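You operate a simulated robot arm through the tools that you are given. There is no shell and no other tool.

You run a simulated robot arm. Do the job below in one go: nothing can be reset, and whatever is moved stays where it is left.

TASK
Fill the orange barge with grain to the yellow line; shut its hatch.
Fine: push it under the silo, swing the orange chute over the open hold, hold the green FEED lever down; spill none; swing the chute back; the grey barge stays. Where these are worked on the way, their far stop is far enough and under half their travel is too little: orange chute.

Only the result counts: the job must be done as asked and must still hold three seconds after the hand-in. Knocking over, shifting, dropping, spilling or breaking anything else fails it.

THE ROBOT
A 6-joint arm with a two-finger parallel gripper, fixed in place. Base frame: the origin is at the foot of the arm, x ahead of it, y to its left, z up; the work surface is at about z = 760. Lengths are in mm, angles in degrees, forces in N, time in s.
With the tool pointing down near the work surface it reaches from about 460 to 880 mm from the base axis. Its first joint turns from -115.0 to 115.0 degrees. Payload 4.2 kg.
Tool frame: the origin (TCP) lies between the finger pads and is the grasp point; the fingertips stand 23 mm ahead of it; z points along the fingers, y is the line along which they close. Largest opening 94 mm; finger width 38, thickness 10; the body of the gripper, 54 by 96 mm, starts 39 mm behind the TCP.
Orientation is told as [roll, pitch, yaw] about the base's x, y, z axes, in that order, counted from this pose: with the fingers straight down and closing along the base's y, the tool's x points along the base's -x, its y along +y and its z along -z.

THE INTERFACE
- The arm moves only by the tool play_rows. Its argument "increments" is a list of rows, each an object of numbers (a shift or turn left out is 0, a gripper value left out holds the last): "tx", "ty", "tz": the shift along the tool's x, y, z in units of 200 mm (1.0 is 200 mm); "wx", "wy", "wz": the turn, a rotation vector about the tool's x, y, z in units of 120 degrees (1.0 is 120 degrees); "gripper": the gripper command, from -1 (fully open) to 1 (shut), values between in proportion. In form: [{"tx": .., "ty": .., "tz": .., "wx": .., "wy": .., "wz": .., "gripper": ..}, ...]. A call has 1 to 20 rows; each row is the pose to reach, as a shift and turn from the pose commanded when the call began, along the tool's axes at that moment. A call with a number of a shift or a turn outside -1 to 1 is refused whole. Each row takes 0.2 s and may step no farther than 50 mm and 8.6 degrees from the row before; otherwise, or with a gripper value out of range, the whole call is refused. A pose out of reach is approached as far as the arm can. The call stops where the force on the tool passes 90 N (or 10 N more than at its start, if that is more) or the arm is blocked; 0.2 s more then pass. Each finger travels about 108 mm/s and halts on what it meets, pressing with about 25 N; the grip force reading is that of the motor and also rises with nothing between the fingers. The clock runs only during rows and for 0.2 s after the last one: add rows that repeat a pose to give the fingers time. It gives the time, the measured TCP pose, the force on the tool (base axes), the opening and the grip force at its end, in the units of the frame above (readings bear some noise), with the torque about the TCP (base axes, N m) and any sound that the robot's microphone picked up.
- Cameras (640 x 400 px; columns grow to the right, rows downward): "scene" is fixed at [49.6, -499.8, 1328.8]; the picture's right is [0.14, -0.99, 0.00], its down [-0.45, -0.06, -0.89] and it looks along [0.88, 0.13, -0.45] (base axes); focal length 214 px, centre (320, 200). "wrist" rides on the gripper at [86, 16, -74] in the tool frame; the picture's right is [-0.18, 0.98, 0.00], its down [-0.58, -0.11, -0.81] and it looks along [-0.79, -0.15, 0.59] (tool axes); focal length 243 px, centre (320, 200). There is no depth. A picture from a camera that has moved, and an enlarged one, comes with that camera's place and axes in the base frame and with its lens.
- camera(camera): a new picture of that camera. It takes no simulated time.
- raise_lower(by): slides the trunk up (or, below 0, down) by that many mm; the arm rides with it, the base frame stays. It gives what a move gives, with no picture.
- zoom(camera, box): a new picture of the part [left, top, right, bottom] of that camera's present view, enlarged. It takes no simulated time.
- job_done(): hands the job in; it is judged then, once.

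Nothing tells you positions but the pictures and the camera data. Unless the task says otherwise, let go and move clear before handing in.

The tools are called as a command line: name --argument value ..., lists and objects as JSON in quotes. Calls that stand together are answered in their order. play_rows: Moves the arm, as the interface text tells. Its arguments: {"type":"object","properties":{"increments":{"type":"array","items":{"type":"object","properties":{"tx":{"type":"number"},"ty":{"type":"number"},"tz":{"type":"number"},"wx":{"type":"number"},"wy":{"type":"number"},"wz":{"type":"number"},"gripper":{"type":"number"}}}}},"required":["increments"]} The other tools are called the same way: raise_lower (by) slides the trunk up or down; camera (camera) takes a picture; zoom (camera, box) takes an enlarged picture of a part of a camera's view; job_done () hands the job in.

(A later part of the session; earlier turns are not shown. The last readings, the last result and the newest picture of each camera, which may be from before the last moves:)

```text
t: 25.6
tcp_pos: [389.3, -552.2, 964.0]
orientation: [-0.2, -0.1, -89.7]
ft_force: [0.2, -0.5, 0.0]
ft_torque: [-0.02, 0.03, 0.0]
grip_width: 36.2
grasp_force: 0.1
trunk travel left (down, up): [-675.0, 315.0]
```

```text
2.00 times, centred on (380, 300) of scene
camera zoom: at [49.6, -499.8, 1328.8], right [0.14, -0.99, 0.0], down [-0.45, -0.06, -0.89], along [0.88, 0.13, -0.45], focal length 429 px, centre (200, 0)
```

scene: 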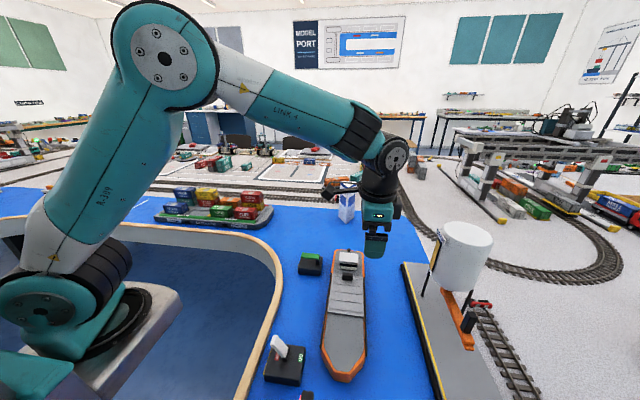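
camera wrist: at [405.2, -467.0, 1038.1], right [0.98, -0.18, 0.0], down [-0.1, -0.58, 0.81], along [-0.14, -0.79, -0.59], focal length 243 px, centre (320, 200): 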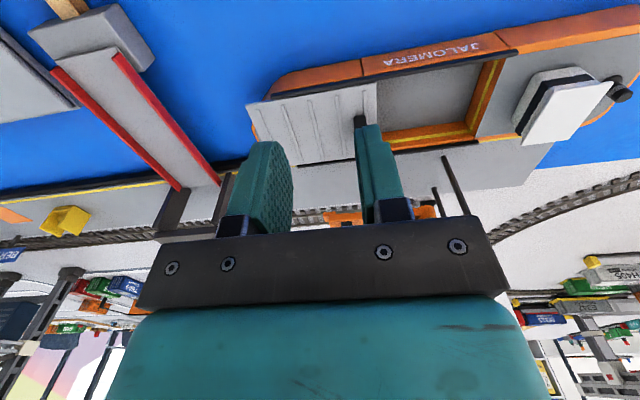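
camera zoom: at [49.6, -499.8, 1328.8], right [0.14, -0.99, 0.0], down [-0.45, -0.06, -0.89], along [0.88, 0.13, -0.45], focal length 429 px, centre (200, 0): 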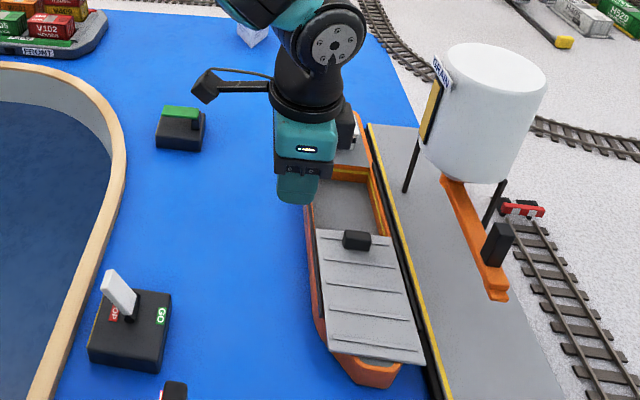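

play_rows --increments '[{"tx": -0.085, "ty": 0.008, "tz": 0.02, "wy": -0.052}, {"tx": -0.17, "ty": 0.015, "tz": 0.035, "wy": -0.104}, {"tx": -0.255, "ty": 0.022, "tz": 0.05, "wy": -0.156}, {"tx": -0.34, "ty": 0.03, "tz": 0.07, "wy": -0.208}, {"tx": -0.34, "ty": 0.03, "tz": 0.07, "wy": -0.208}]'

camera --camera "wrist"

zoom --camera "wrist" --box '[200, 60, 480, 235]'

zoom --camera "scene" --box '[415, 280, 485, 360]'

```text
t: 26.8
tcp_pos: [394.2, -620.7, 947.1]
orientation: [-0.2, -25.0, -89.6]
ft_force: [-0.3, -0.2, -0.2]
ft_torque: [0.02, 0.0, 0.01]
grip_width: 35.8
grasp_force: 0.1
trunk travel left (down, up): [-675.0, 315.0]
```

```text
taken
camera wrist: at [409.5, -510.2, 979.1], right [0.98, -0.16, 0.08], down [-0.11, -0.19, 0.98], along [-0.14, -0.97, -0.2], focal length 243 px, centre (320, 200)
```

wrist: 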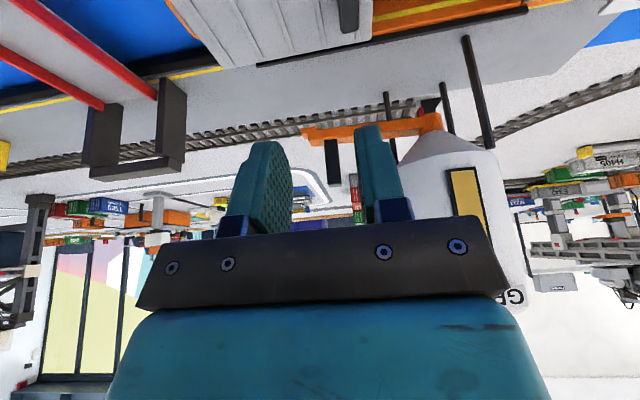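

```text
2.29 times, centred on (340, 148) of wrist
camera zoom: at [409.5, -510.2, 979.1], right [0.98, -0.16, 0.08], down [-0.11, -0.19, 0.98], along [-0.14, -0.97, -0.2], focal length 555 px, centre (274, 320)
```

zoom: 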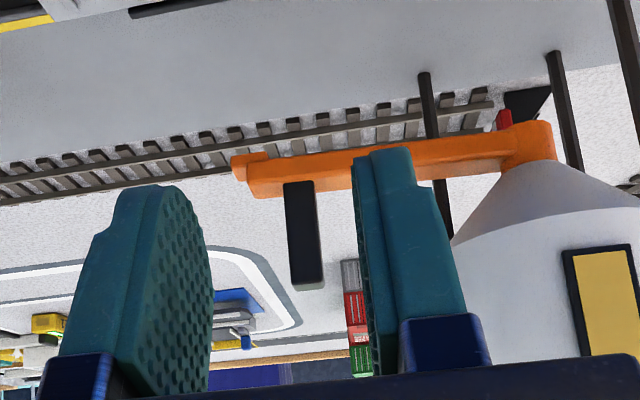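

```text
5.00 times, centred on (450, 320) of scene
camera zoom: at [49.6, -499.8, 1328.8], right [0.14, -0.99, 0.0], down [-0.45, -0.06, -0.89], along [0.88, 0.13, -0.45], focal length 1072 px, centre (-330, -400)
```

zoom: 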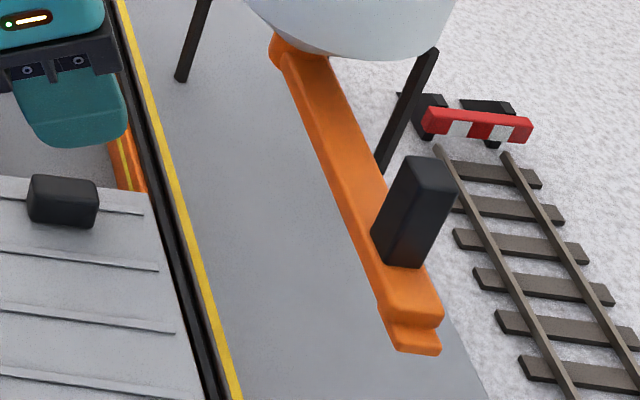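

play_rows --increments '[{"tx": -0.028, "ty": -0.003, "tz": -0.017, "wz": -0.0682, "gripper": -0.064}, {"tx": -0.056, "ty": -0.005, "tz": -0.034, "wz": -0.1364}, {"tx": -0.084, "ty": -0.008, "tz": -0.051, "wz": -0.2045}, {"tx": -0.112, "ty": -0.011, "tz": -0.068, "wz": -0.2727}, {"tx": -0.14, "ty": -0.014, "tz": -0.085, "wz": -0.3409}, {"tx": -0.168, "ty": -0.016, "tz": -0.102, "wz": -0.4091}, {"tx": -0.196, "ty": -0.019, "tz": -0.119, "wz": -0.4773}, {"tx": -0.224, "ty": -0.022, "tz": -0.136, "wz": -0.5455}, {"tx": -0.252, "ty": -0.025, "tz": -0.153, "wz": -0.6136}, {"tx": -0.28, "ty": -0.027, "tz": -0.17, "wz": -0.6818}, {"tx": -0.308, "ty": -0.03, "tz": -0.1875, "wz": -0.75}, {"tx": -0.308, "ty": -0.03, "tz": -0.1875, "wz": -0.75}]'

camera --camera "wrist"

camera --camera "scene"

```text
t: 29.4
tcp_pos: [389.6, -662.4, 1007.6]
orientation: [-24.9, 0.2, 0.3]
ft_force: [-1.0, -0.7, -0.2]
ft_torque: [-0.01, -0.02, 0.03]
grip_width: 50.0
grasp_force: 0.0
trunk travel left (down, up): [-675.0, 315.0]
```

```text
taken
camera wrist: at [303.2, -616.2, 1068.1], right [0.18, 0.89, -0.41], down [0.58, 0.25, 0.78], along [0.79, -0.38, -0.48], focal length 243 px, centre (320, 200)
```

wrist: 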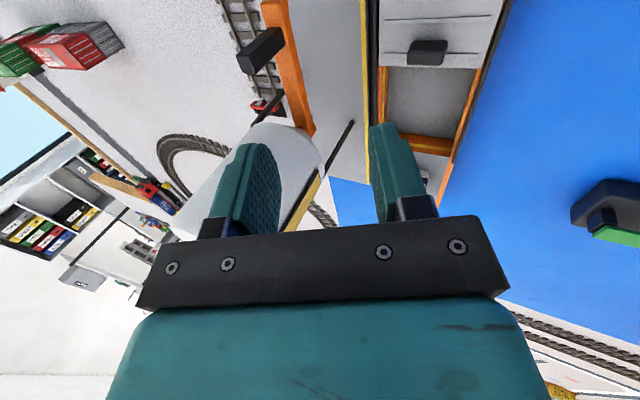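

```text
taken
```

scene: 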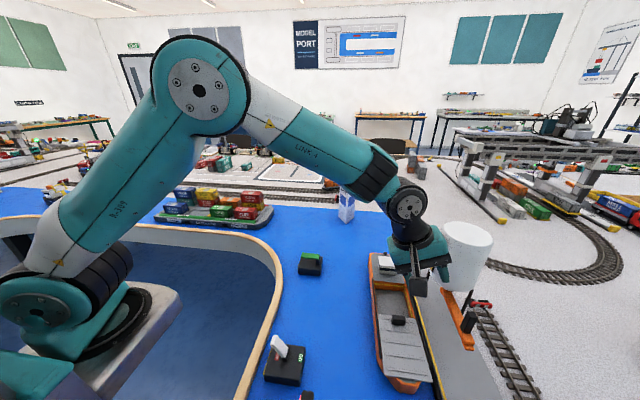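

play_rows --increments '[{"tx": 0.002, "ty": -0.1, "tz": 0.13}, {"tx": 0.004, "ty": -0.2, "tz": 0.26}, {"tx": 0.005, "ty": -0.306, "tz": 0.384}, {"tx": 0.005, "ty": -0.306, "tz": 0.384}]'

camera --camera "wrist"

zoom --camera "scene" --box '[360, 200, 500, 360]'

```text
t: 30.4
tcp_pos: [389.2, -752.2, 962.1]
orientation: [-25.0, 0.1, 0.3]
ft_force: [-0.8, -0.6, 0.2]
ft_torque: [0.0, 0.02, 0.0]
grip_width: 50.1
grasp_force: 0.0
trunk travel left (down, up): [-675.0, 315.0]
```

```text
taken
camera wrist: at [302.5, -705.3, 1023.0], right [0.18, 0.89, -0.41], down [0.58, 0.24, 0.78], along [0.79, -0.38, -0.47], focal length 243 px, centre (320, 200)
```

wrist: 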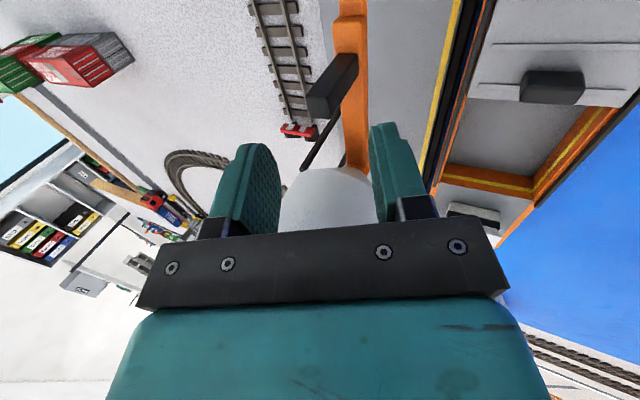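

```text
2.50 times, centred on (430, 280) of scene
camera zoom: at [49.6, -499.8, 1328.8], right [0.14, -0.99, 0.0], down [-0.45, -0.06, -0.89], along [0.88, 0.13, -0.45], focal length 536 px, centre (45, 0)
```

zoom: 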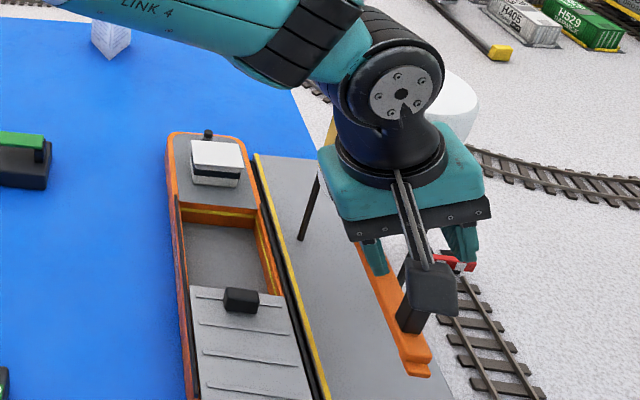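

play_rows --increments '[{"ty": 0.02, "tz": 0.1}, {"ty": 0.02, "tz": 0.2}, {"ty": 0.02, "tz": 0.28}, {"ty": 0.02, "tz": 0.34}, {"ty": 0.02, "tz": 0.34}]'

camera --camera "wrist"

zoom --camera "scene" --box '[400, 240, 500, 340]'

```text
t: 31.6
tcp_pos: [388.9, -774.4, 899.1]
orientation: [-24.9, 0.1, 0.4]
ft_force: [-0.4, 0.4, -0.5]
ft_torque: [0.01, 0.02, 0.01]
grip_width: 49.9
grasp_force: 0.1
trunk travel left (down, up): [-675.0, 315.0]
```

```text
taken
camera wrist: at [303.2, -729.0, 959.6], right [0.18, 0.89, -0.41], down [0.58, 0.24, 0.78], along [0.79, -0.38, -0.47], focal length 243 px, centre (320, 200)
```

wrist: 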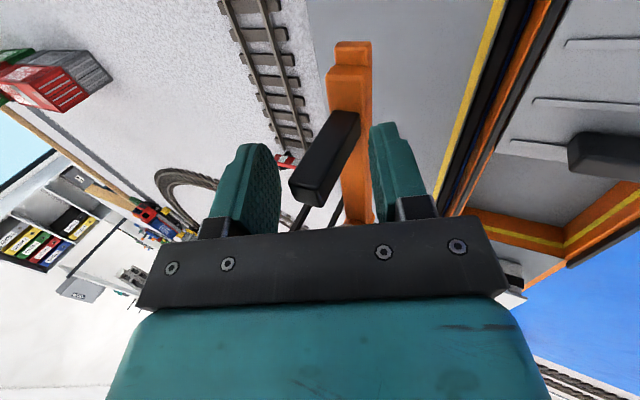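

```text
4.00 times, centred on (450, 290) of scene
camera zoom: at [49.6, -499.8, 1328.8], right [0.14, -0.99, 0.0], down [-0.45, -0.06, -0.89], along [0.88, 0.13, -0.45], focal length 858 px, centre (-200, -160)
```

zoom: 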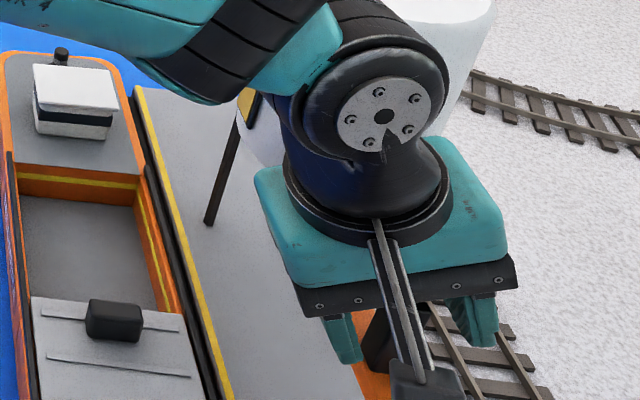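

play_rows --increments '[{"tx": -0.0014, "ty": 0.0367, "tz": -0.0171, "wz": 0.0333}, {"tx": -0.0057, "ty": 0.0729, "tz": -0.0339, "wz": 0.0667}, {"tx": -0.0127, "ty": 0.1092, "tz": -0.0507, "wz": 0.1}, {"tx": -0.0225, "ty": 0.145, "tz": -0.0674, "wz": 0.1333}, {"tx": -0.035, "ty": 0.18, "tz": -0.0836, "wz": 0.1667}]'

camera --camera "wrist"

zoom --camera "scene" --box '[360, 220, 500, 360]'

```text
t: 32.8
tcp_pos: [396.2, -733.3, 899.3]
orientation: [-23.6, -8.2, -18.0]
ft_force: [-0.4, -0.4, -0.4]
ft_torque: [0.0, 0.01, -0.02]
grip_width: 50.1
grasp_force: 0.0
trunk travel left (down, up): [-675.0, 315.0]
```

```text
taken
camera wrist: at [320.5, -662.0, 947.8], right [0.51, 0.78, -0.36], down [0.51, 0.07, 0.86], along [0.7, -0.62, -0.36], focal length 243 px, centre (320, 200)
```

wrist: 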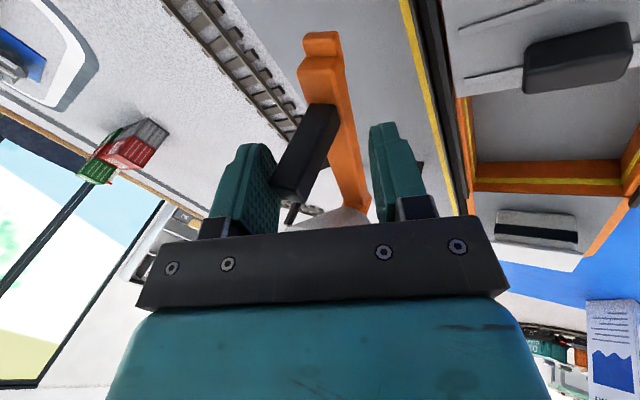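

```text
2.86 times, centred on (430, 290) of scene
camera zoom: at [49.6, -499.8, 1328.8], right [0.14, -0.99, 0.0], down [-0.45, -0.06, -0.89], along [0.88, 0.13, -0.45], focal length 613 px, centre (6, -57)
```

zoom: 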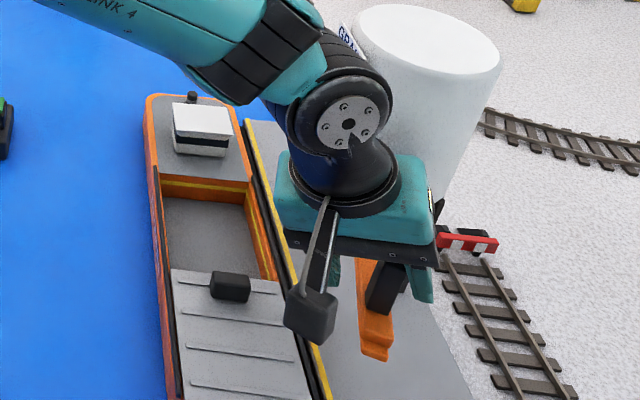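

play_rows --increments '[{"tx": -0.0027, "ty": 0.0372, "tz": -0.0158, "wz": 0.0333}, {"tx": -0.0081, "ty": 0.0742, "tz": -0.0311, "wz": 0.0667}, {"tx": -0.0162, "ty": 0.111, "tz": -0.0459, "wz": 0.1}, {"tx": -0.0271, "ty": 0.1472, "tz": -0.06, "wz": 0.1333}, {"tx": -0.0406, "ty": 0.1829, "tz": -0.0734, "wz": 0.1667}, {"tx": -0.0568, "ty": 0.2178, "tz": -0.0861, "wz": 0.2}, {"tx": -0.0754, "ty": 0.2517, "tz": -0.0979, "wz": 0.2333}, {"tx": -0.0963, "ty": 0.2844, "tz": -0.1089, "wz": 0.2667}, {"tx": -0.12, "ty": 0.3159, "tz": -0.1189, "wz": 0.3}, {"tx": -0.1455, "ty": 0.3459, "tz": -0.1279, "wz": 0.3333}]'

camera --camera "wrist"

zoom --camera "scene" --box '[350, 220, 490, 360]'

```text
t: 35.0
tcp_pos: [445.8, -674.3, 899.3]
orientation: [-13.0, -21.4, -57.1]
ft_force: [0.6, -0.2, -1.1]
ft_torque: [-0.01, 0.0, 0.0]
grip_width: 49.9
grasp_force: 0.0
trunk travel left (down, up): [-675.0, 315.0]
```

```text
taken
camera wrist: at [417.1, -567.1, 932.0], right [0.94, 0.31, -0.14], down [0.2, -0.17, 0.97], along [0.27, -0.94, -0.22], focal length 243 px, centre (320, 200)
```

wrist: 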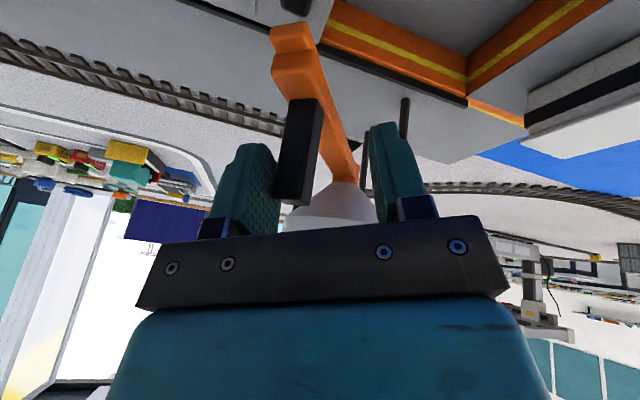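

```text
2.86 times, centred on (420, 290) of scene
camera zoom: at [49.6, -499.8, 1328.8], right [0.14, -0.99, 0.0], down [-0.45, -0.06, -0.89], along [0.88, 0.13, -0.45], focal length 613 px, centre (34, -57)
```

zoom: 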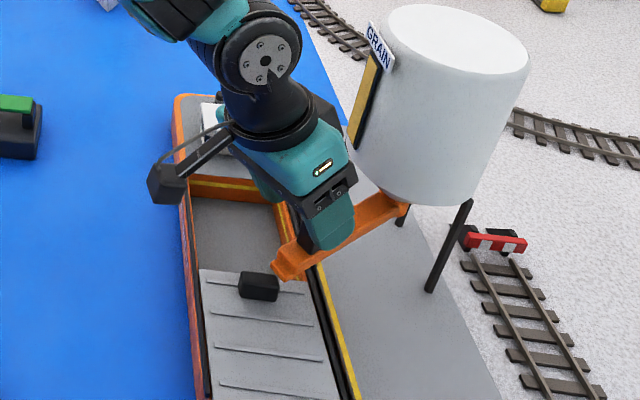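

zoom --camera "wrist" --box '[220, 0, 380, 120]'

zoom --camera "scene" --box '[390, 260, 450, 310]'

```text
3.33 times, centred on (300, 60) of wrist
camera zoom: at [417.1, -567.1, 932.0], right [0.94, 0.31, -0.14], down [0.2, -0.17, 0.97], along [0.27, -0.94, -0.22], focal length 809 px, centre (387, 667)
```

zoom: 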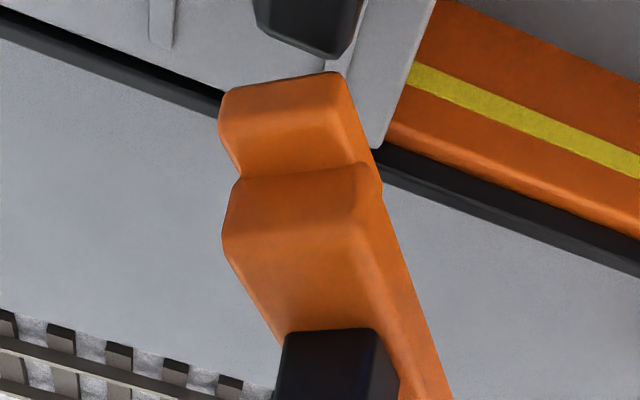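

```text
8.00 times, centred on (420, 285) of scene
camera zoom: at [49.6, -499.8, 1328.8], right [0.14, -0.99, 0.0], down [-0.45, -0.06, -0.89], along [0.88, 0.13, -0.45], focal length 1716 px, centre (-480, -480)
```

zoom: 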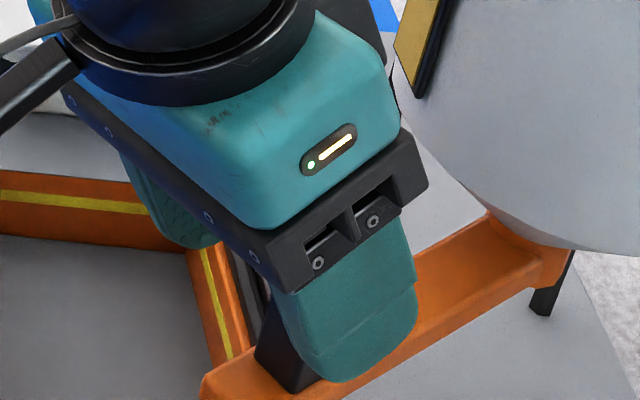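

play_rows --increments '[{"tx": -0.003, "ty": 0.0396, "tz": -0.008, "wz": 0.0333}, {"tx": -0.0085, "ty": 0.0791, "tz": -0.0149, "wz": 0.0667}]'

zoom --camera "wrist" --box '[220, 0, 420, 130]'

zoom --camera "scene" --box '[350, 220, 490, 360]'

```text
t: 35.6
tcp_pos: [461.3, -665.5, 900.9]
orientation: [-9.9, -23.0, -65.7]
ft_force: [0.5, 0.1, 0.1]
ft_torque: [0.02, 0.02, -0.04]
grip_width: 50.1
grasp_force: 0.0
trunk travel left (down, up): [-675.0, 315.0]
```

```text
3.08 times, centred on (320, 65) of wrist
camera zoom: at [443.5, -556.0, 930.8], right [0.98, 0.18, -0.08], down [0.12, -0.19, 0.98], along [0.16, -0.97, -0.2], focal length 746 px, centre (320, 615)
```

zoom: 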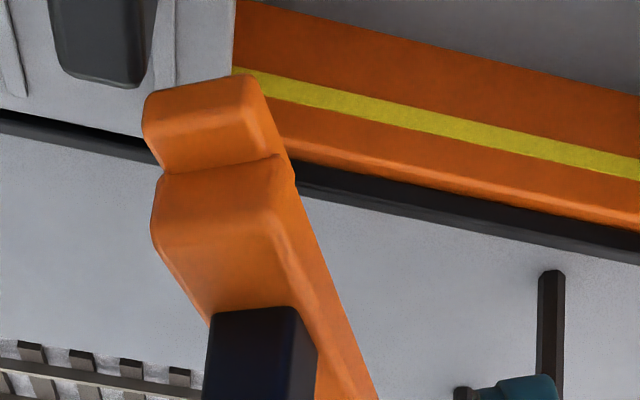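

```text
2.86 times, centred on (420, 290) of scene
camera zoom: at [49.6, -499.8, 1328.8], right [0.14, -0.99, 0.0], down [-0.45, -0.06, -0.89], along [0.88, 0.13, -0.45], focal length 613 px, centre (34, -57)
```

zoom: 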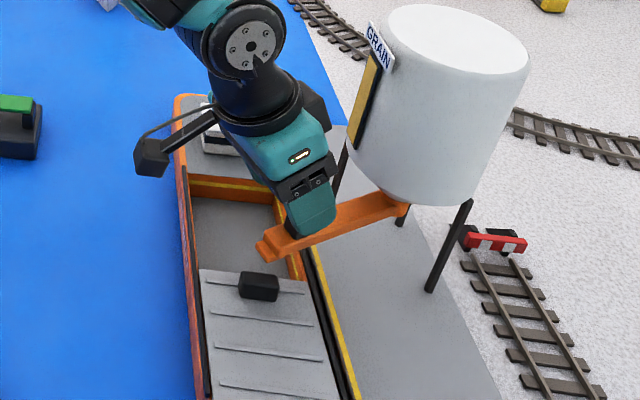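

play_rows --increments '[{"tx": -0.0026, "ty": 0.04, "tz": -0.0058, "wz": 0.0333}, {"tx": -0.0078, "ty": 0.0798, "tz": -0.0105, "wz": 0.0667}, {"tx": -0.0156, "ty": 0.1194, "tz": -0.014, "wz": 0.1}, {"tx": -0.0259, "ty": 0.1585, "tz": -0.0164, "wz": 0.1333}, {"tx": -0.0386, "ty": 0.1969, "tz": -0.0176, "wz": 0.1667}]'

camera --camera "wrist"

zoom --camera "scene" --box '[350, 220, 490, 360]'

```text
t: 36.8
tcp_pos: [500.7, -658.2, 898.7]
orientation: [-1.1, -24.9, -87.5]
ft_force: [-0.6, 0.7, -0.6]
ft_torque: [-0.03, 0.0, -0.03]
grip_width: 49.8
grasp_force: 0.1
trunk travel left (down, up): [-675.0, 315.0]
```

```text
taken
camera wrist: at [513.3, -547.0, 930.3], right [0.99, -0.13, 0.06], down [-0.09, -0.19, 0.98], along [-0.12, -0.97, -0.2], focal length 243 px, centre (320, 200)
```

wrist: 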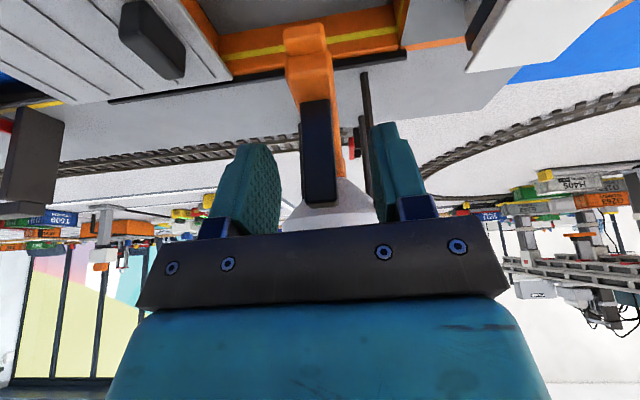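

```text
2.86 times, centred on (420, 290) of scene
camera zoom: at [49.6, -499.8, 1328.8], right [0.14, -0.99, 0.0], down [-0.45, -0.06, -0.89], along [0.88, 0.13, -0.45], focal length 613 px, centre (34, -57)
```

zoom: 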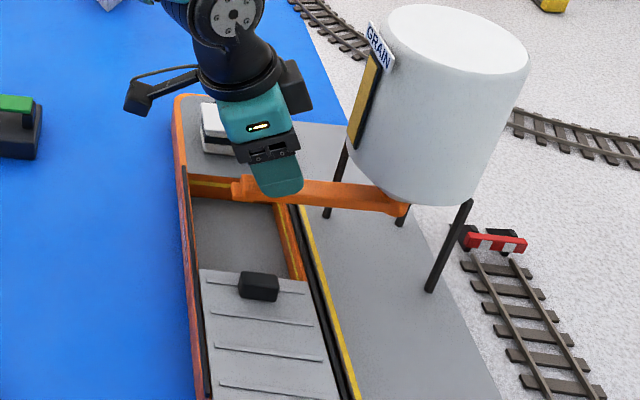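

play_rows --increments '[{"ty": 0.015}, {"ty": 0.03}, {"ty": 0.045}, {"ty": 0.06}]'

camera --camera "wrist"

zoom --camera "scene" --box '[350, 220, 490, 360]'

```text
t: 37.8
tcp_pos: [512.8, -657.8, 899.2]
orientation: [-1.0, -24.9, -87.4]
ft_force: [-0.1, 0.1, 0.3]
ft_torque: [0.0, 0.01, 0.01]
grip_width: 49.9
grasp_force: 0.0
trunk travel left (down, up): [-675.0, 315.0]
```

```text
taken
camera wrist: at [525.4, -546.7, 929.8], right [0.99, -0.13, 0.06], down [-0.09, -0.19, 0.98], along [-0.12, -0.97, -0.2], focal length 243 px, centre (320, 200)
```

wrist: 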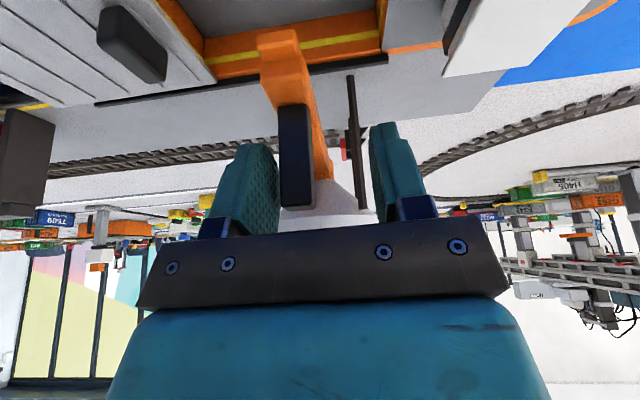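

```text
2.86 times, centred on (420, 290) of scene
camera zoom: at [49.6, -499.8, 1328.8], right [0.14, -0.99, 0.0], down [-0.45, -0.06, -0.89], along [0.88, 0.13, -0.45], focal length 613 px, centre (34, -57)
```

zoom: 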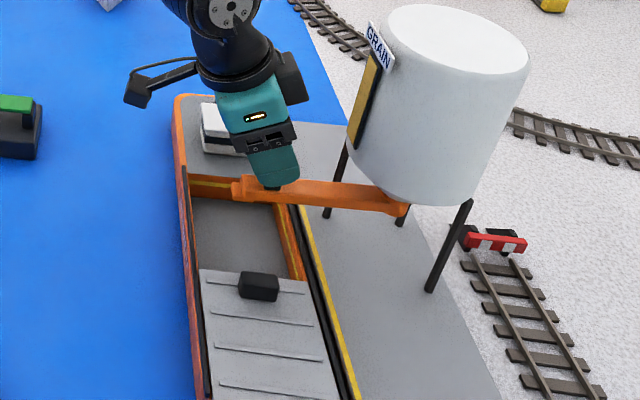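

play_rows --increments '[{"ty": 0.012}, {"ty": 0.024}, {"ty": 0.036}, {"ty": 0.048}]'

camera --camera "wrist"

zoom --camera "scene" --box '[350, 220, 490, 360]'

```text
t: 38.8
tcp_pos: [520.2, -658.4, 899.5]
orientation: [-1.1, -24.9, -87.7]
ft_force: [-12.3, 4.2, 2.4]
ft_torque: [-0.02, -0.02, -0.31]
grip_width: 55.1
grasp_force: 5.9
trunk travel left (down, up): [-675.0, 315.0]
```

```text
taken
camera wrist: at [533.2, -546.3, 930.4], right [0.99, -0.13, 0.06], down [-0.09, -0.19, 0.98], along [-0.12, -0.97, -0.2], focal length 243 px, centre (320, 200)
```

wrist: 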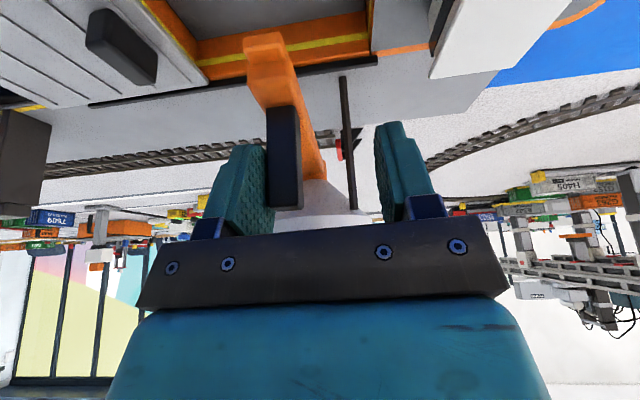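

```text
2.86 times, centred on (420, 290) of scene
camera zoom: at [49.6, -499.8, 1328.8], right [0.14, -0.99, 0.0], down [-0.45, -0.06, -0.89], along [0.88, 0.13, -0.45], focal length 613 px, centre (34, -57)
```

zoom: 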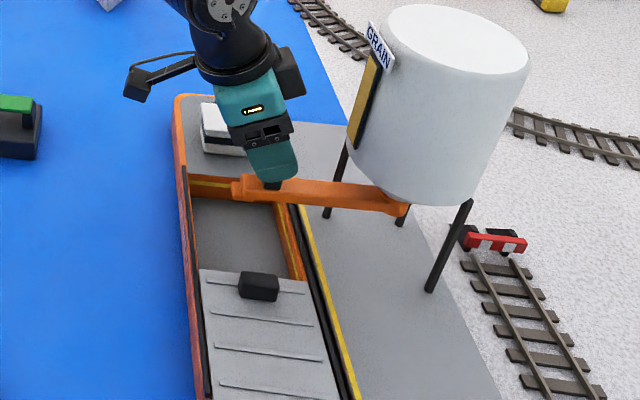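

play_rows --increments '[{"ty": -0.03}, {"ty": -0.06}, {"ty": -0.06}, {"ty": -0.06, "tz": -0.15}, {"ty": -0.06, "tz": -0.35}, {"ty": -0.06, "tz": -0.55}, {"ty": -0.06, "tz": -0.75}]'

camera --camera "wrist"

zoom --camera "scene" --box '[350, 220, 490, 360]'

```text
t: 40.4
tcp_pos: [508.6, -595.7, 1034.9]
orientation: [-1.2, -25.0, -87.4]
ft_force: [0.1, -0.5, -0.4]
ft_torque: [0.01, 0.03, 0.0]
grip_width: 50.1
grasp_force: 0.0
trunk travel left (down, up): [-675.0, 315.0]
```

```text
taken
camera wrist: at [521.7, -484.4, 1066.2], right [0.99, -0.13, 0.06], down [-0.09, -0.19, 0.98], along [-0.12, -0.97, -0.2], focal length 243 px, centre (320, 200)
```

wrist: 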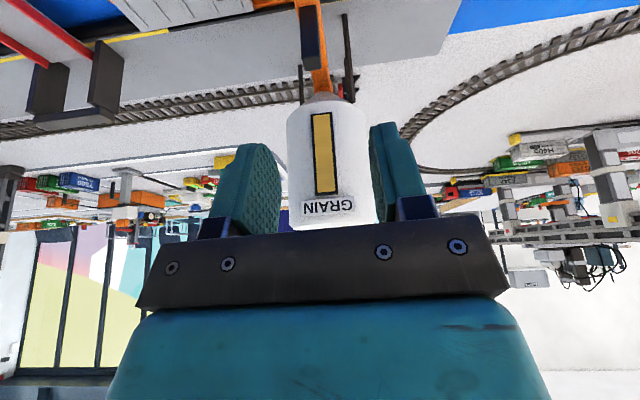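

```text
2.86 times, centred on (420, 290) of scene
camera zoom: at [49.6, -499.8, 1328.8], right [0.14, -0.99, 0.0], down [-0.45, -0.06, -0.89], along [0.88, 0.13, -0.45], focal length 613 px, centre (34, -57)
```

zoom: 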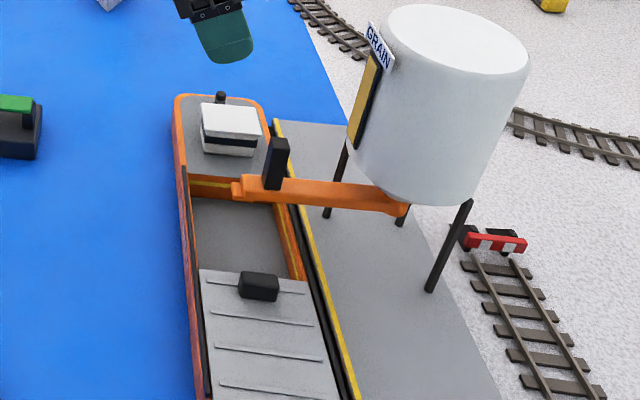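

play_rows --increments '[{"tx": 0.1, "ty": -0.004, "tz": -0.055, "wy": 0.052}, {"tx": 0.21, "ty": -0.008, "tz": -0.11, "wy": 0.104}, {"tx": 0.32, "ty": -0.012, "tz": -0.165, "wy": 0.156}, {"tx": 0.425, "ty": -0.015, "tz": -0.223, "wy": 0.208}, {"tx": 0.425, "ty": -0.015, "tz": -0.223, "wy": 0.208}]'

camera --camera "wrist"

zoom --camera "wrist" --box '[220, 40, 420, 200]'

```text
t: 41.6
tcp_pos: [501.5, -498.9, 1040.2]
orientation: [-0.9, 0.2, -87.8]
ft_force: [-0.4, 0.3, 0.3]
ft_torque: [-0.01, -0.01, 0.02]
grip_width: 49.9
grasp_force: 0.1
trunk travel left (down, up): [-675.0, 315.0]
```

```text
taken
camera wrist: at [516.6, -412.3, 1115.0], right [0.99, -0.15, -0.02], down [-0.07, -0.59, 0.81], along [-0.13, -0.8, -0.59], focal length 243 px, centre (320, 200)
```

wrist: 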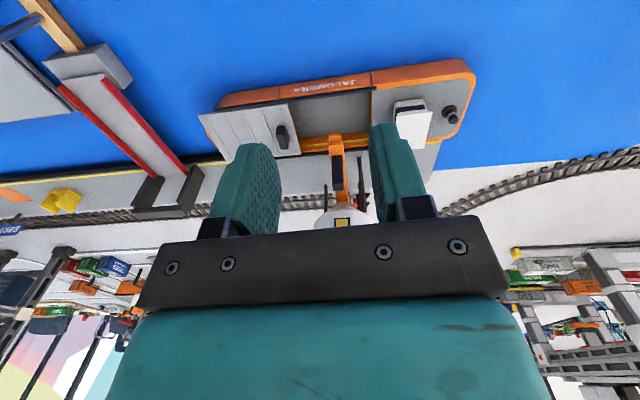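

```text
2.50 times, centred on (320, 120) of wrist
camera zoom: at [516.6, -412.3, 1115.0], right [0.99, -0.15, -0.02], down [-0.07, -0.59, 0.81], along [-0.13, -0.8, -0.59], focal length 606 px, centre (320, 400)
```

zoom: 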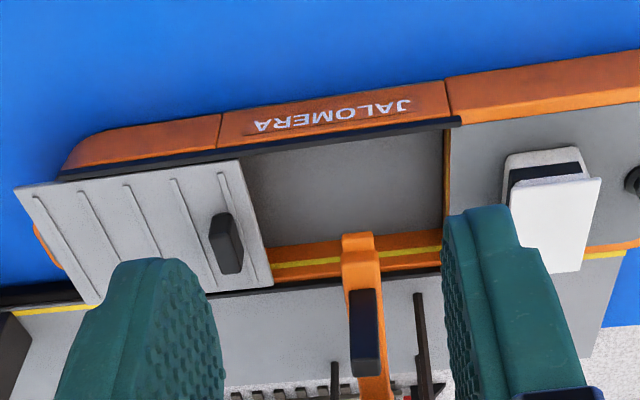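

play_rows --increments '[{"tx": 0.1, "ty": 0.09, "tz": 0.08, "gripper": 1}, {"tx": 0.2, "ty": 0.18, "tz": 0.16, "gripper": 1}, {"tx": 0.3, "ty": 0.26, "tz": 0.24, "gripper": 1}, {"tx": 0.4, "ty": 0.35, "tz": 0.32, "gripper": 1}, {"tx": 0.5, "ty": 0.44, "tz": 0.4, "gripper": 1}, {"tx": 0.5, "ty": 0.44, "tz": 0.4, "gripper": 1}]'

camera --camera "wrist"

zoom --camera "scene" --box '[270, 220, 370, 300]'

```text
t: 43.0
tcp_pos: [587.0, -394.2, 958.2]
orientation: [-0.9, 0.1, -87.8]
ft_force: [0.5, 0.1, -0.3]
ft_torque: [-0.02, 0.01, -0.01]
grip_width: 0.0
grasp_force: 25.6
trunk travel left (down, up): [-675.0, 315.0]
```

```text
taken
camera wrist: at [601.8, -308.0, 1032.9], right [0.99, -0.15, -0.02], down [-0.07, -0.59, 0.81], along [-0.13, -0.8, -0.59], focal length 243 px, centre (320, 200)
```

wrist: 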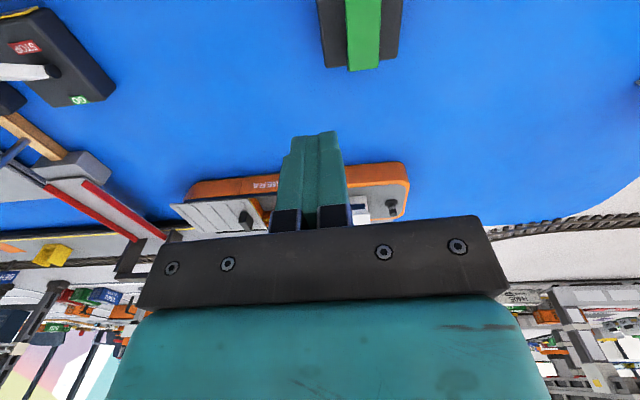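

```text
5.00 times, centred on (320, 260) of scene
camera zoom: at [49.6, -499.8, 1328.8], right [0.14, -0.99, 0.0], down [-0.45, -0.06, -0.89], along [0.88, 0.13, -0.45], focal length 1072 px, centre (320, -100)
```

zoom: 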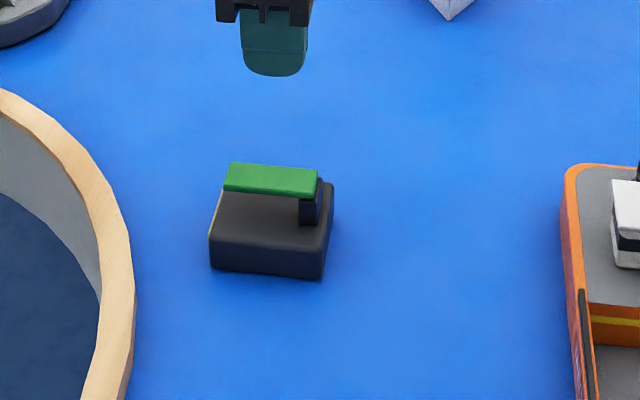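

play_rows --increments '[{"tx": 0.055, "ty": 0.055, "tz": 0.13}, {"tx": 0.11, "ty": 0.11, "tz": 0.26}, {"tx": 0.1665, "ty": 0.164, "tz": 0.39}, {"tx": 0.1665, "ty": 0.164, "tz": 0.5}, {"tx": 0.1665, "ty": 0.164, "tz": 0.5}]'

camera --camera "wrist"

zoom --camera "scene" --box '[260, 210, 360, 300]'

zoom --camera "scene" --box '[380, 240, 460, 320]'

```text
t: 44.2
tcp_pos: [617.5, -360.6, 858.5]
orientation: [-0.8, 0.0, -88.0]
ft_force: [-1.0, -0.3, -0.3]
ft_torque: [-0.02, 0.0, 0.02]
grip_width: 0.0
grasp_force: 25.2
trunk travel left (down, up): [-675.0, 315.0]
```

```text
taken
camera wrist: at [631.4, -272.9, 933.2], right [0.99, -0.15, -0.02], down [-0.07, -0.58, 0.81], along [-0.13, -0.8, -0.59], focal length 243 px, centre (320, 200)
```

wrist: 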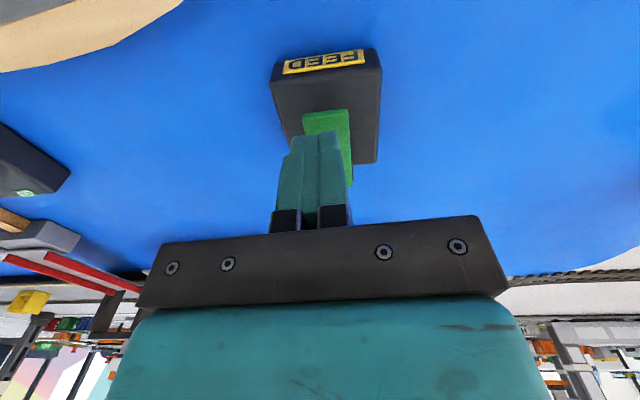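

```text
4.44 times, centred on (310, 255) of scene
camera zoom: at [49.6, -499.8, 1328.8], right [0.14, -0.99, 0.0], down [-0.45, -0.06, -0.89], along [0.88, 0.13, -0.45], focal length 953 px, centre (364, -44)
```

zoom: 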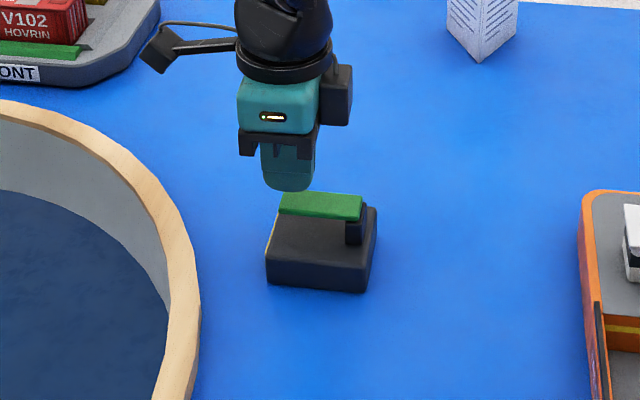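

```text
5.00 times, centred on (420, 280) of scene
camera zoom: at [49.6, -499.8, 1328.8], right [0.14, -0.99, 0.0], down [-0.45, -0.06, -0.89], along [0.88, 0.13, -0.45], focal length 1072 px, centre (-180, -200)
```

zoom: 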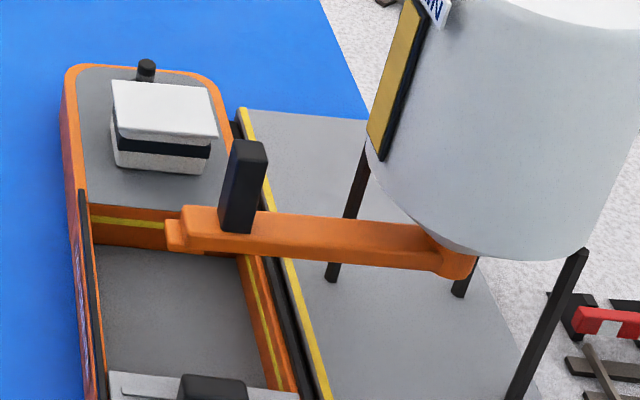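

play_rows --increments '[{"ty": 0.015, "tz": 0.045}, {"ty": 0.015, "tz": 0.09}, {"ty": 0.015, "tz": 0.09}]'

zoom --camera "scene" --box '[260, 210, 360, 300]'

zoom --camera "wrist" --box '[240, 30, 420, 180]'

```text
t: 45.0
tcp_pos: [618.7, -360.6, 840.7]
orientation: [-0.9, -0.1, -87.8]
ft_force: [0.7, 0.3, 1.5]
ft_torque: [0.01, 0.01, 0.02]
grip_width: 0.0
grasp_force: 25.0
trunk travel left (down, up): [-675.0, 315.0]
```

```text
4.44 times, centred on (310, 255) of scene
camera zoom: at [49.6, -499.8, 1328.8], right [0.14, -0.99, 0.0], down [-0.45, -0.06, -0.89], along [0.88, 0.13, -0.45], focal length 953 px, centre (364, -44)
```

zoom: 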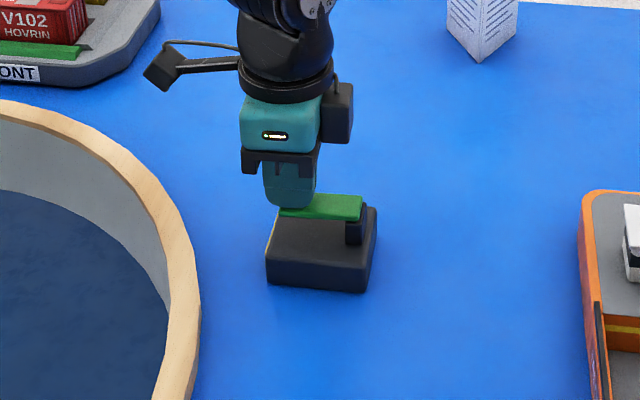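

```text
2.67 times, centred on (330, 105) of wrist
camera zoom: at [633.8, -273.0, 915.0], right [0.99, -0.15, -0.02], down [-0.07, -0.59, 0.81], along [-0.13, -0.8, -0.59], focal length 647 px, centre (293, 453)
```

zoom: 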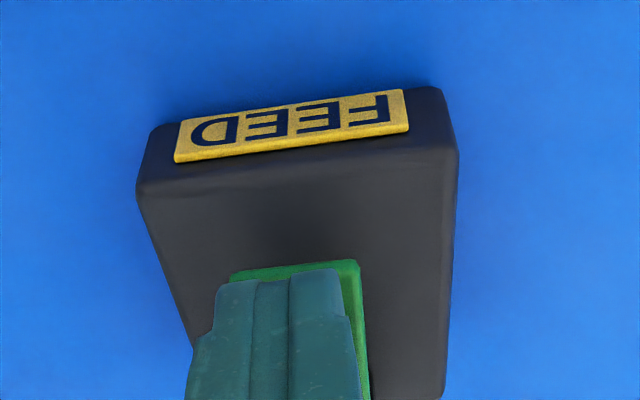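

play_rows --increments '[{"tz": 0.02}, {"tz": 0.04}]'

zoom --camera "scene" --box '[380, 240, 460, 320]'

zoom --camera "scene" --box '[260, 210, 360, 300]'

```text
t: 45.6
tcp_pos: [619.8, -361.1, 832.4]
orientation: [-0.8, -0.1, -87.8]
ft_force: [1.5, 0.7, 5.8]
ft_torque: [-0.08, -0.01, 0.07]
grip_width: 0.0
grasp_force: 25.2
trunk travel left (down, up): [-675.0, 315.0]
heard: click
```

```text
5.00 times, centred on (420, 280) of scene
camera zoom: at [49.6, -499.8, 1328.8], right [0.14, -0.99, 0.0], down [-0.45, -0.06, -0.89], along [0.88, 0.13, -0.45], focal length 1072 px, centre (-180, -200)
```

zoom: 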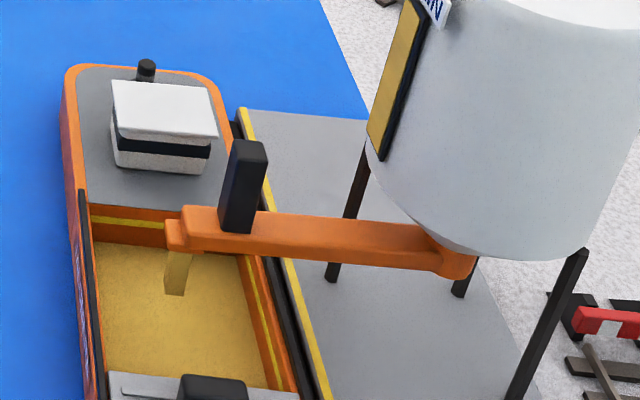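

```text
4.44 times, centred on (310, 255) of scene
camera zoom: at [49.6, -499.8, 1328.8], right [0.14, -0.99, 0.0], down [-0.45, -0.06, -0.89], along [0.88, 0.13, -0.45], focal length 953 px, centre (364, -44)
```

zoom: 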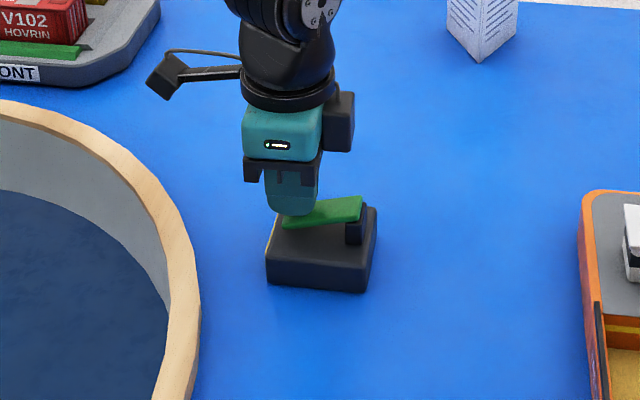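

play_rows --increments '[{"tz": 0.0}]'

zoom --camera "scene" --box '[380, 240, 460, 320]'

```text
t: 46.0
tcp_pos: [619.1, -361.7, 833.6]
orientation: [-0.8, 0.0, -87.8]
ft_force: [3.3, 0.6, 8.0]
ft_torque: [-0.13, -0.09, 0.08]
grip_width: 0.0
grasp_force: 24.8
trunk travel left (down, up): [-675.0, 315.0]
```

```text
5.00 times, centred on (420, 280) of scene
camera zoom: at [49.6, -499.8, 1328.8], right [0.14, -0.99, 0.0], down [-0.45, -0.06, -0.89], along [0.88, 0.13, -0.45], focal length 1072 px, centre (-180, -200)
```

zoom: 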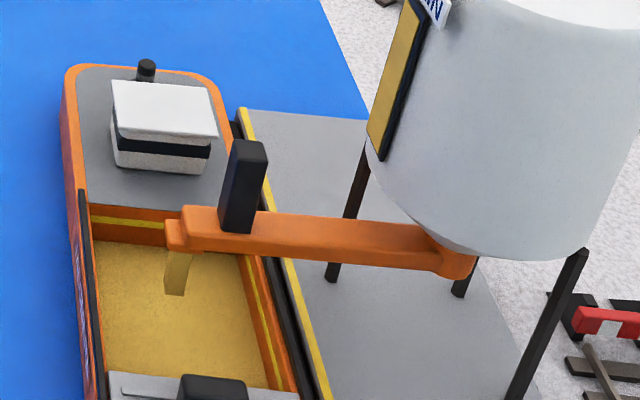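

play_rows --increments '[{"tz": 0.0}, {"tz": 0.0}, {"tz": 0.0}, {"tz": 0.0}]'

zoom --camera "scene" --box '[390, 275, 440, 325]'

```text
t: 47.0
tcp_pos: [619.6, -360.4, 833.5]
orientation: [-0.9, 0.1, -87.9]
ft_force: [3.8, 0.2, 11.5]
ft_torque: [-0.21, -0.1, 0.1]
grip_width: 0.0
grasp_force: 24.4
trunk travel left (down, up): [-675.0, 315.0]
```

```text
8.00 times, centred on (415, 300) of scene
camera zoom: at [49.6, -499.8, 1328.8], right [0.14, -0.99, 0.0], down [-0.45, -0.06, -0.89], along [0.88, 0.13, -0.45], focal length 1716 px, centre (-440, -600)
```

zoom: 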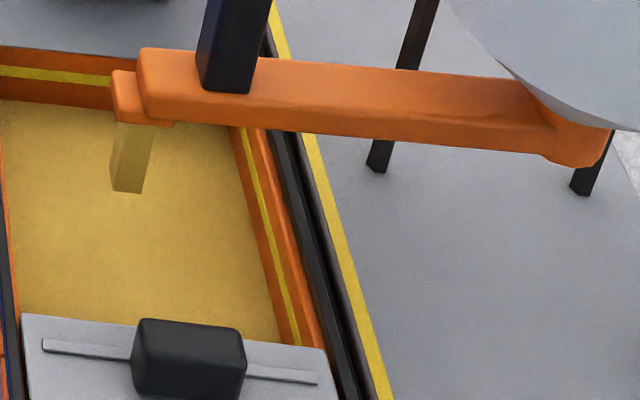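

play_rows --increments '[{"tz": 0.0}, {"tz": 0.0}, {"tz": 0.0}, {"tz": 0.0}, {"tz": 0.0}, {"tz": 0.0}]'

zoom --camera "scene" --box '[390, 275, 440, 325]'

```text
t: 48.4
tcp_pos: [619.1, -361.2, 832.0]
orientation: [-0.9, 0.0, -87.8]
ft_force: [3.7, 1.2, 14.6]
ft_torque: [-0.26, -0.11, 0.07]
grip_width: 0.1
grasp_force: 24.4
trunk travel left (down, up): [-675.0, 315.0]
```

```text
8.00 times, centred on (415, 300) of scene
camera zoom: at [49.6, -499.8, 1328.8], right [0.14, -0.99, 0.0], down [-0.45, -0.06, -0.89], along [0.88, 0.13, -0.45], focal length 1716 px, centre (-440, -600)
```

zoom: 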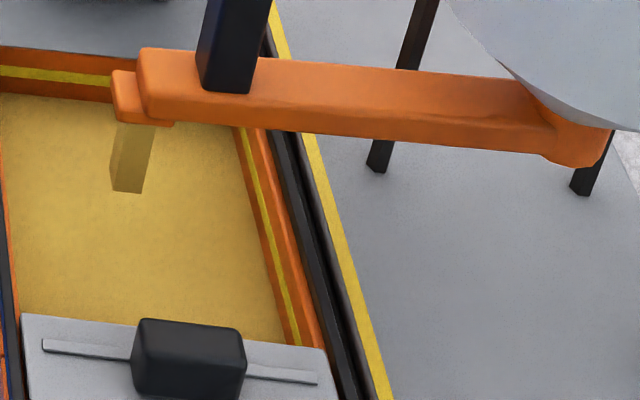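

play_rows --increments '[{"tz": 0.0}, {"tz": 0.0}, {"tz": 0.0}, {"tz": 0.0}, {"tz": 0.0}, {"tz": 0.0}]'

zoom --camera "scene" --box '[390, 275, 440, 325]'

```text
t: 49.8
tcp_pos: [619.5, -361.9, 831.8]
orientation: [-0.9, 0.0, -87.8]
ft_force: [5.6, -0.1, 14.4]
ft_torque: [-0.27, -0.13, 0.11]
grip_width: 0.1
grasp_force: 24.7
trunk travel left (down, up): [-675.0, 315.0]
```

```text
8.00 times, centred on (415, 300) of scene
camera zoom: at [49.6, -499.8, 1328.8], right [0.14, -0.99, 0.0], down [-0.45, -0.06, -0.89], along [0.88, 0.13, -0.45], focal length 1716 px, centre (-440, -600)
```

zoom: 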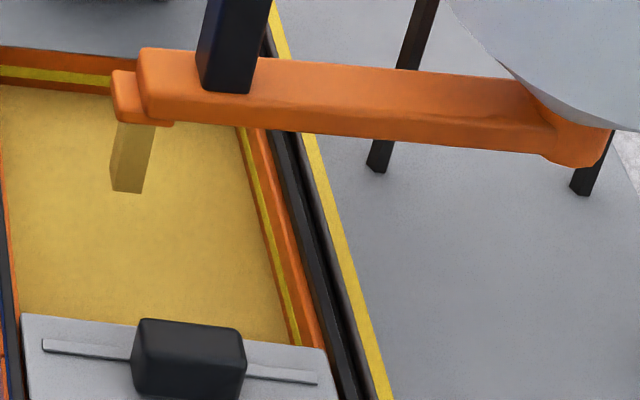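

play_rows --increments '[{"tz": 0.0}, {"tz": 0.0}, {"tz": 0.0}]'

zoom --camera "scene" --box '[385, 278, 425, 310]'

```text
t: 50.6
tcp_pos: [619.4, -362.4, 832.9]
orientation: [-0.9, 0.0, -87.7]
ft_force: [4.6, 0.7, 14.3]
ft_torque: [-0.29, -0.11, 0.08]
grip_width: 0.2
grasp_force: 24.8
trunk travel left (down, up): [-675.0, 315.0]
```

```text
12.50 times, centred on (405, 294) of scene
camera zoom: at [49.6, -499.8, 1328.8], right [0.14, -0.99, 0.0], down [-0.45, -0.06, -0.89], along [0.88, 0.13, -0.45], focal length 2681 px, centre (-742, -975)
```

zoom: 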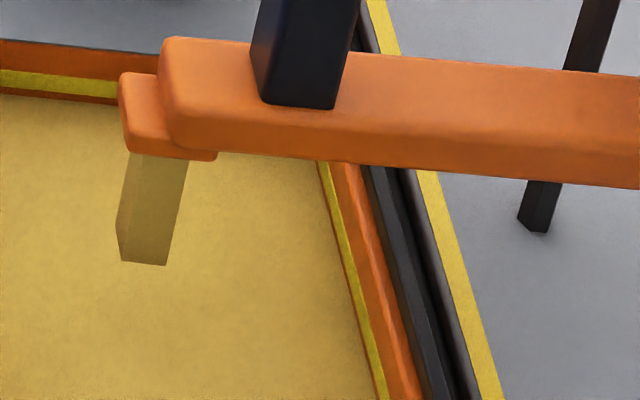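

play_rows --increments '[{"tz": 0.0}, {"tz": 0.0}, {"tz": 0.0}, {"tz": 0.0}]'

zoom --camera "scene" --box '[385, 278, 425, 310]'

```text
t: 51.6
tcp_pos: [619.2, -360.4, 833.8]
orientation: [-0.9, 0.0, -87.8]
ft_force: [3.8, 1.0, 14.3]
ft_torque: [-0.17, -0.1, 0.09]
grip_width: 0.1
grasp_force: 25.5
trunk travel left (down, up): [-675.0, 315.0]
```

```text
12.50 times, centred on (405, 294) of scene
camera zoom: at [49.6, -499.8, 1328.8], right [0.14, -0.99, 0.0], down [-0.45, -0.06, -0.89], along [0.88, 0.13, -0.45], focal length 2681 px, centre (-742, -975)
```

zoom: 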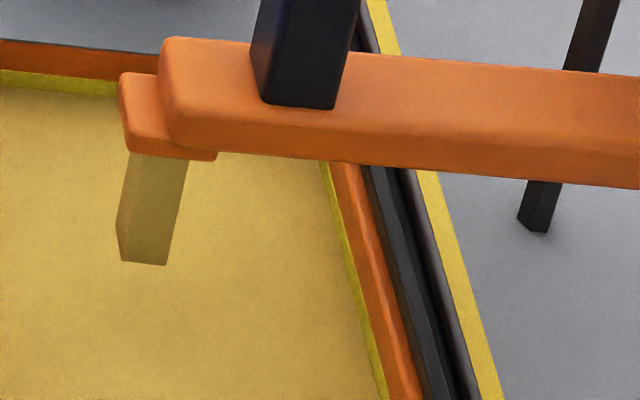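

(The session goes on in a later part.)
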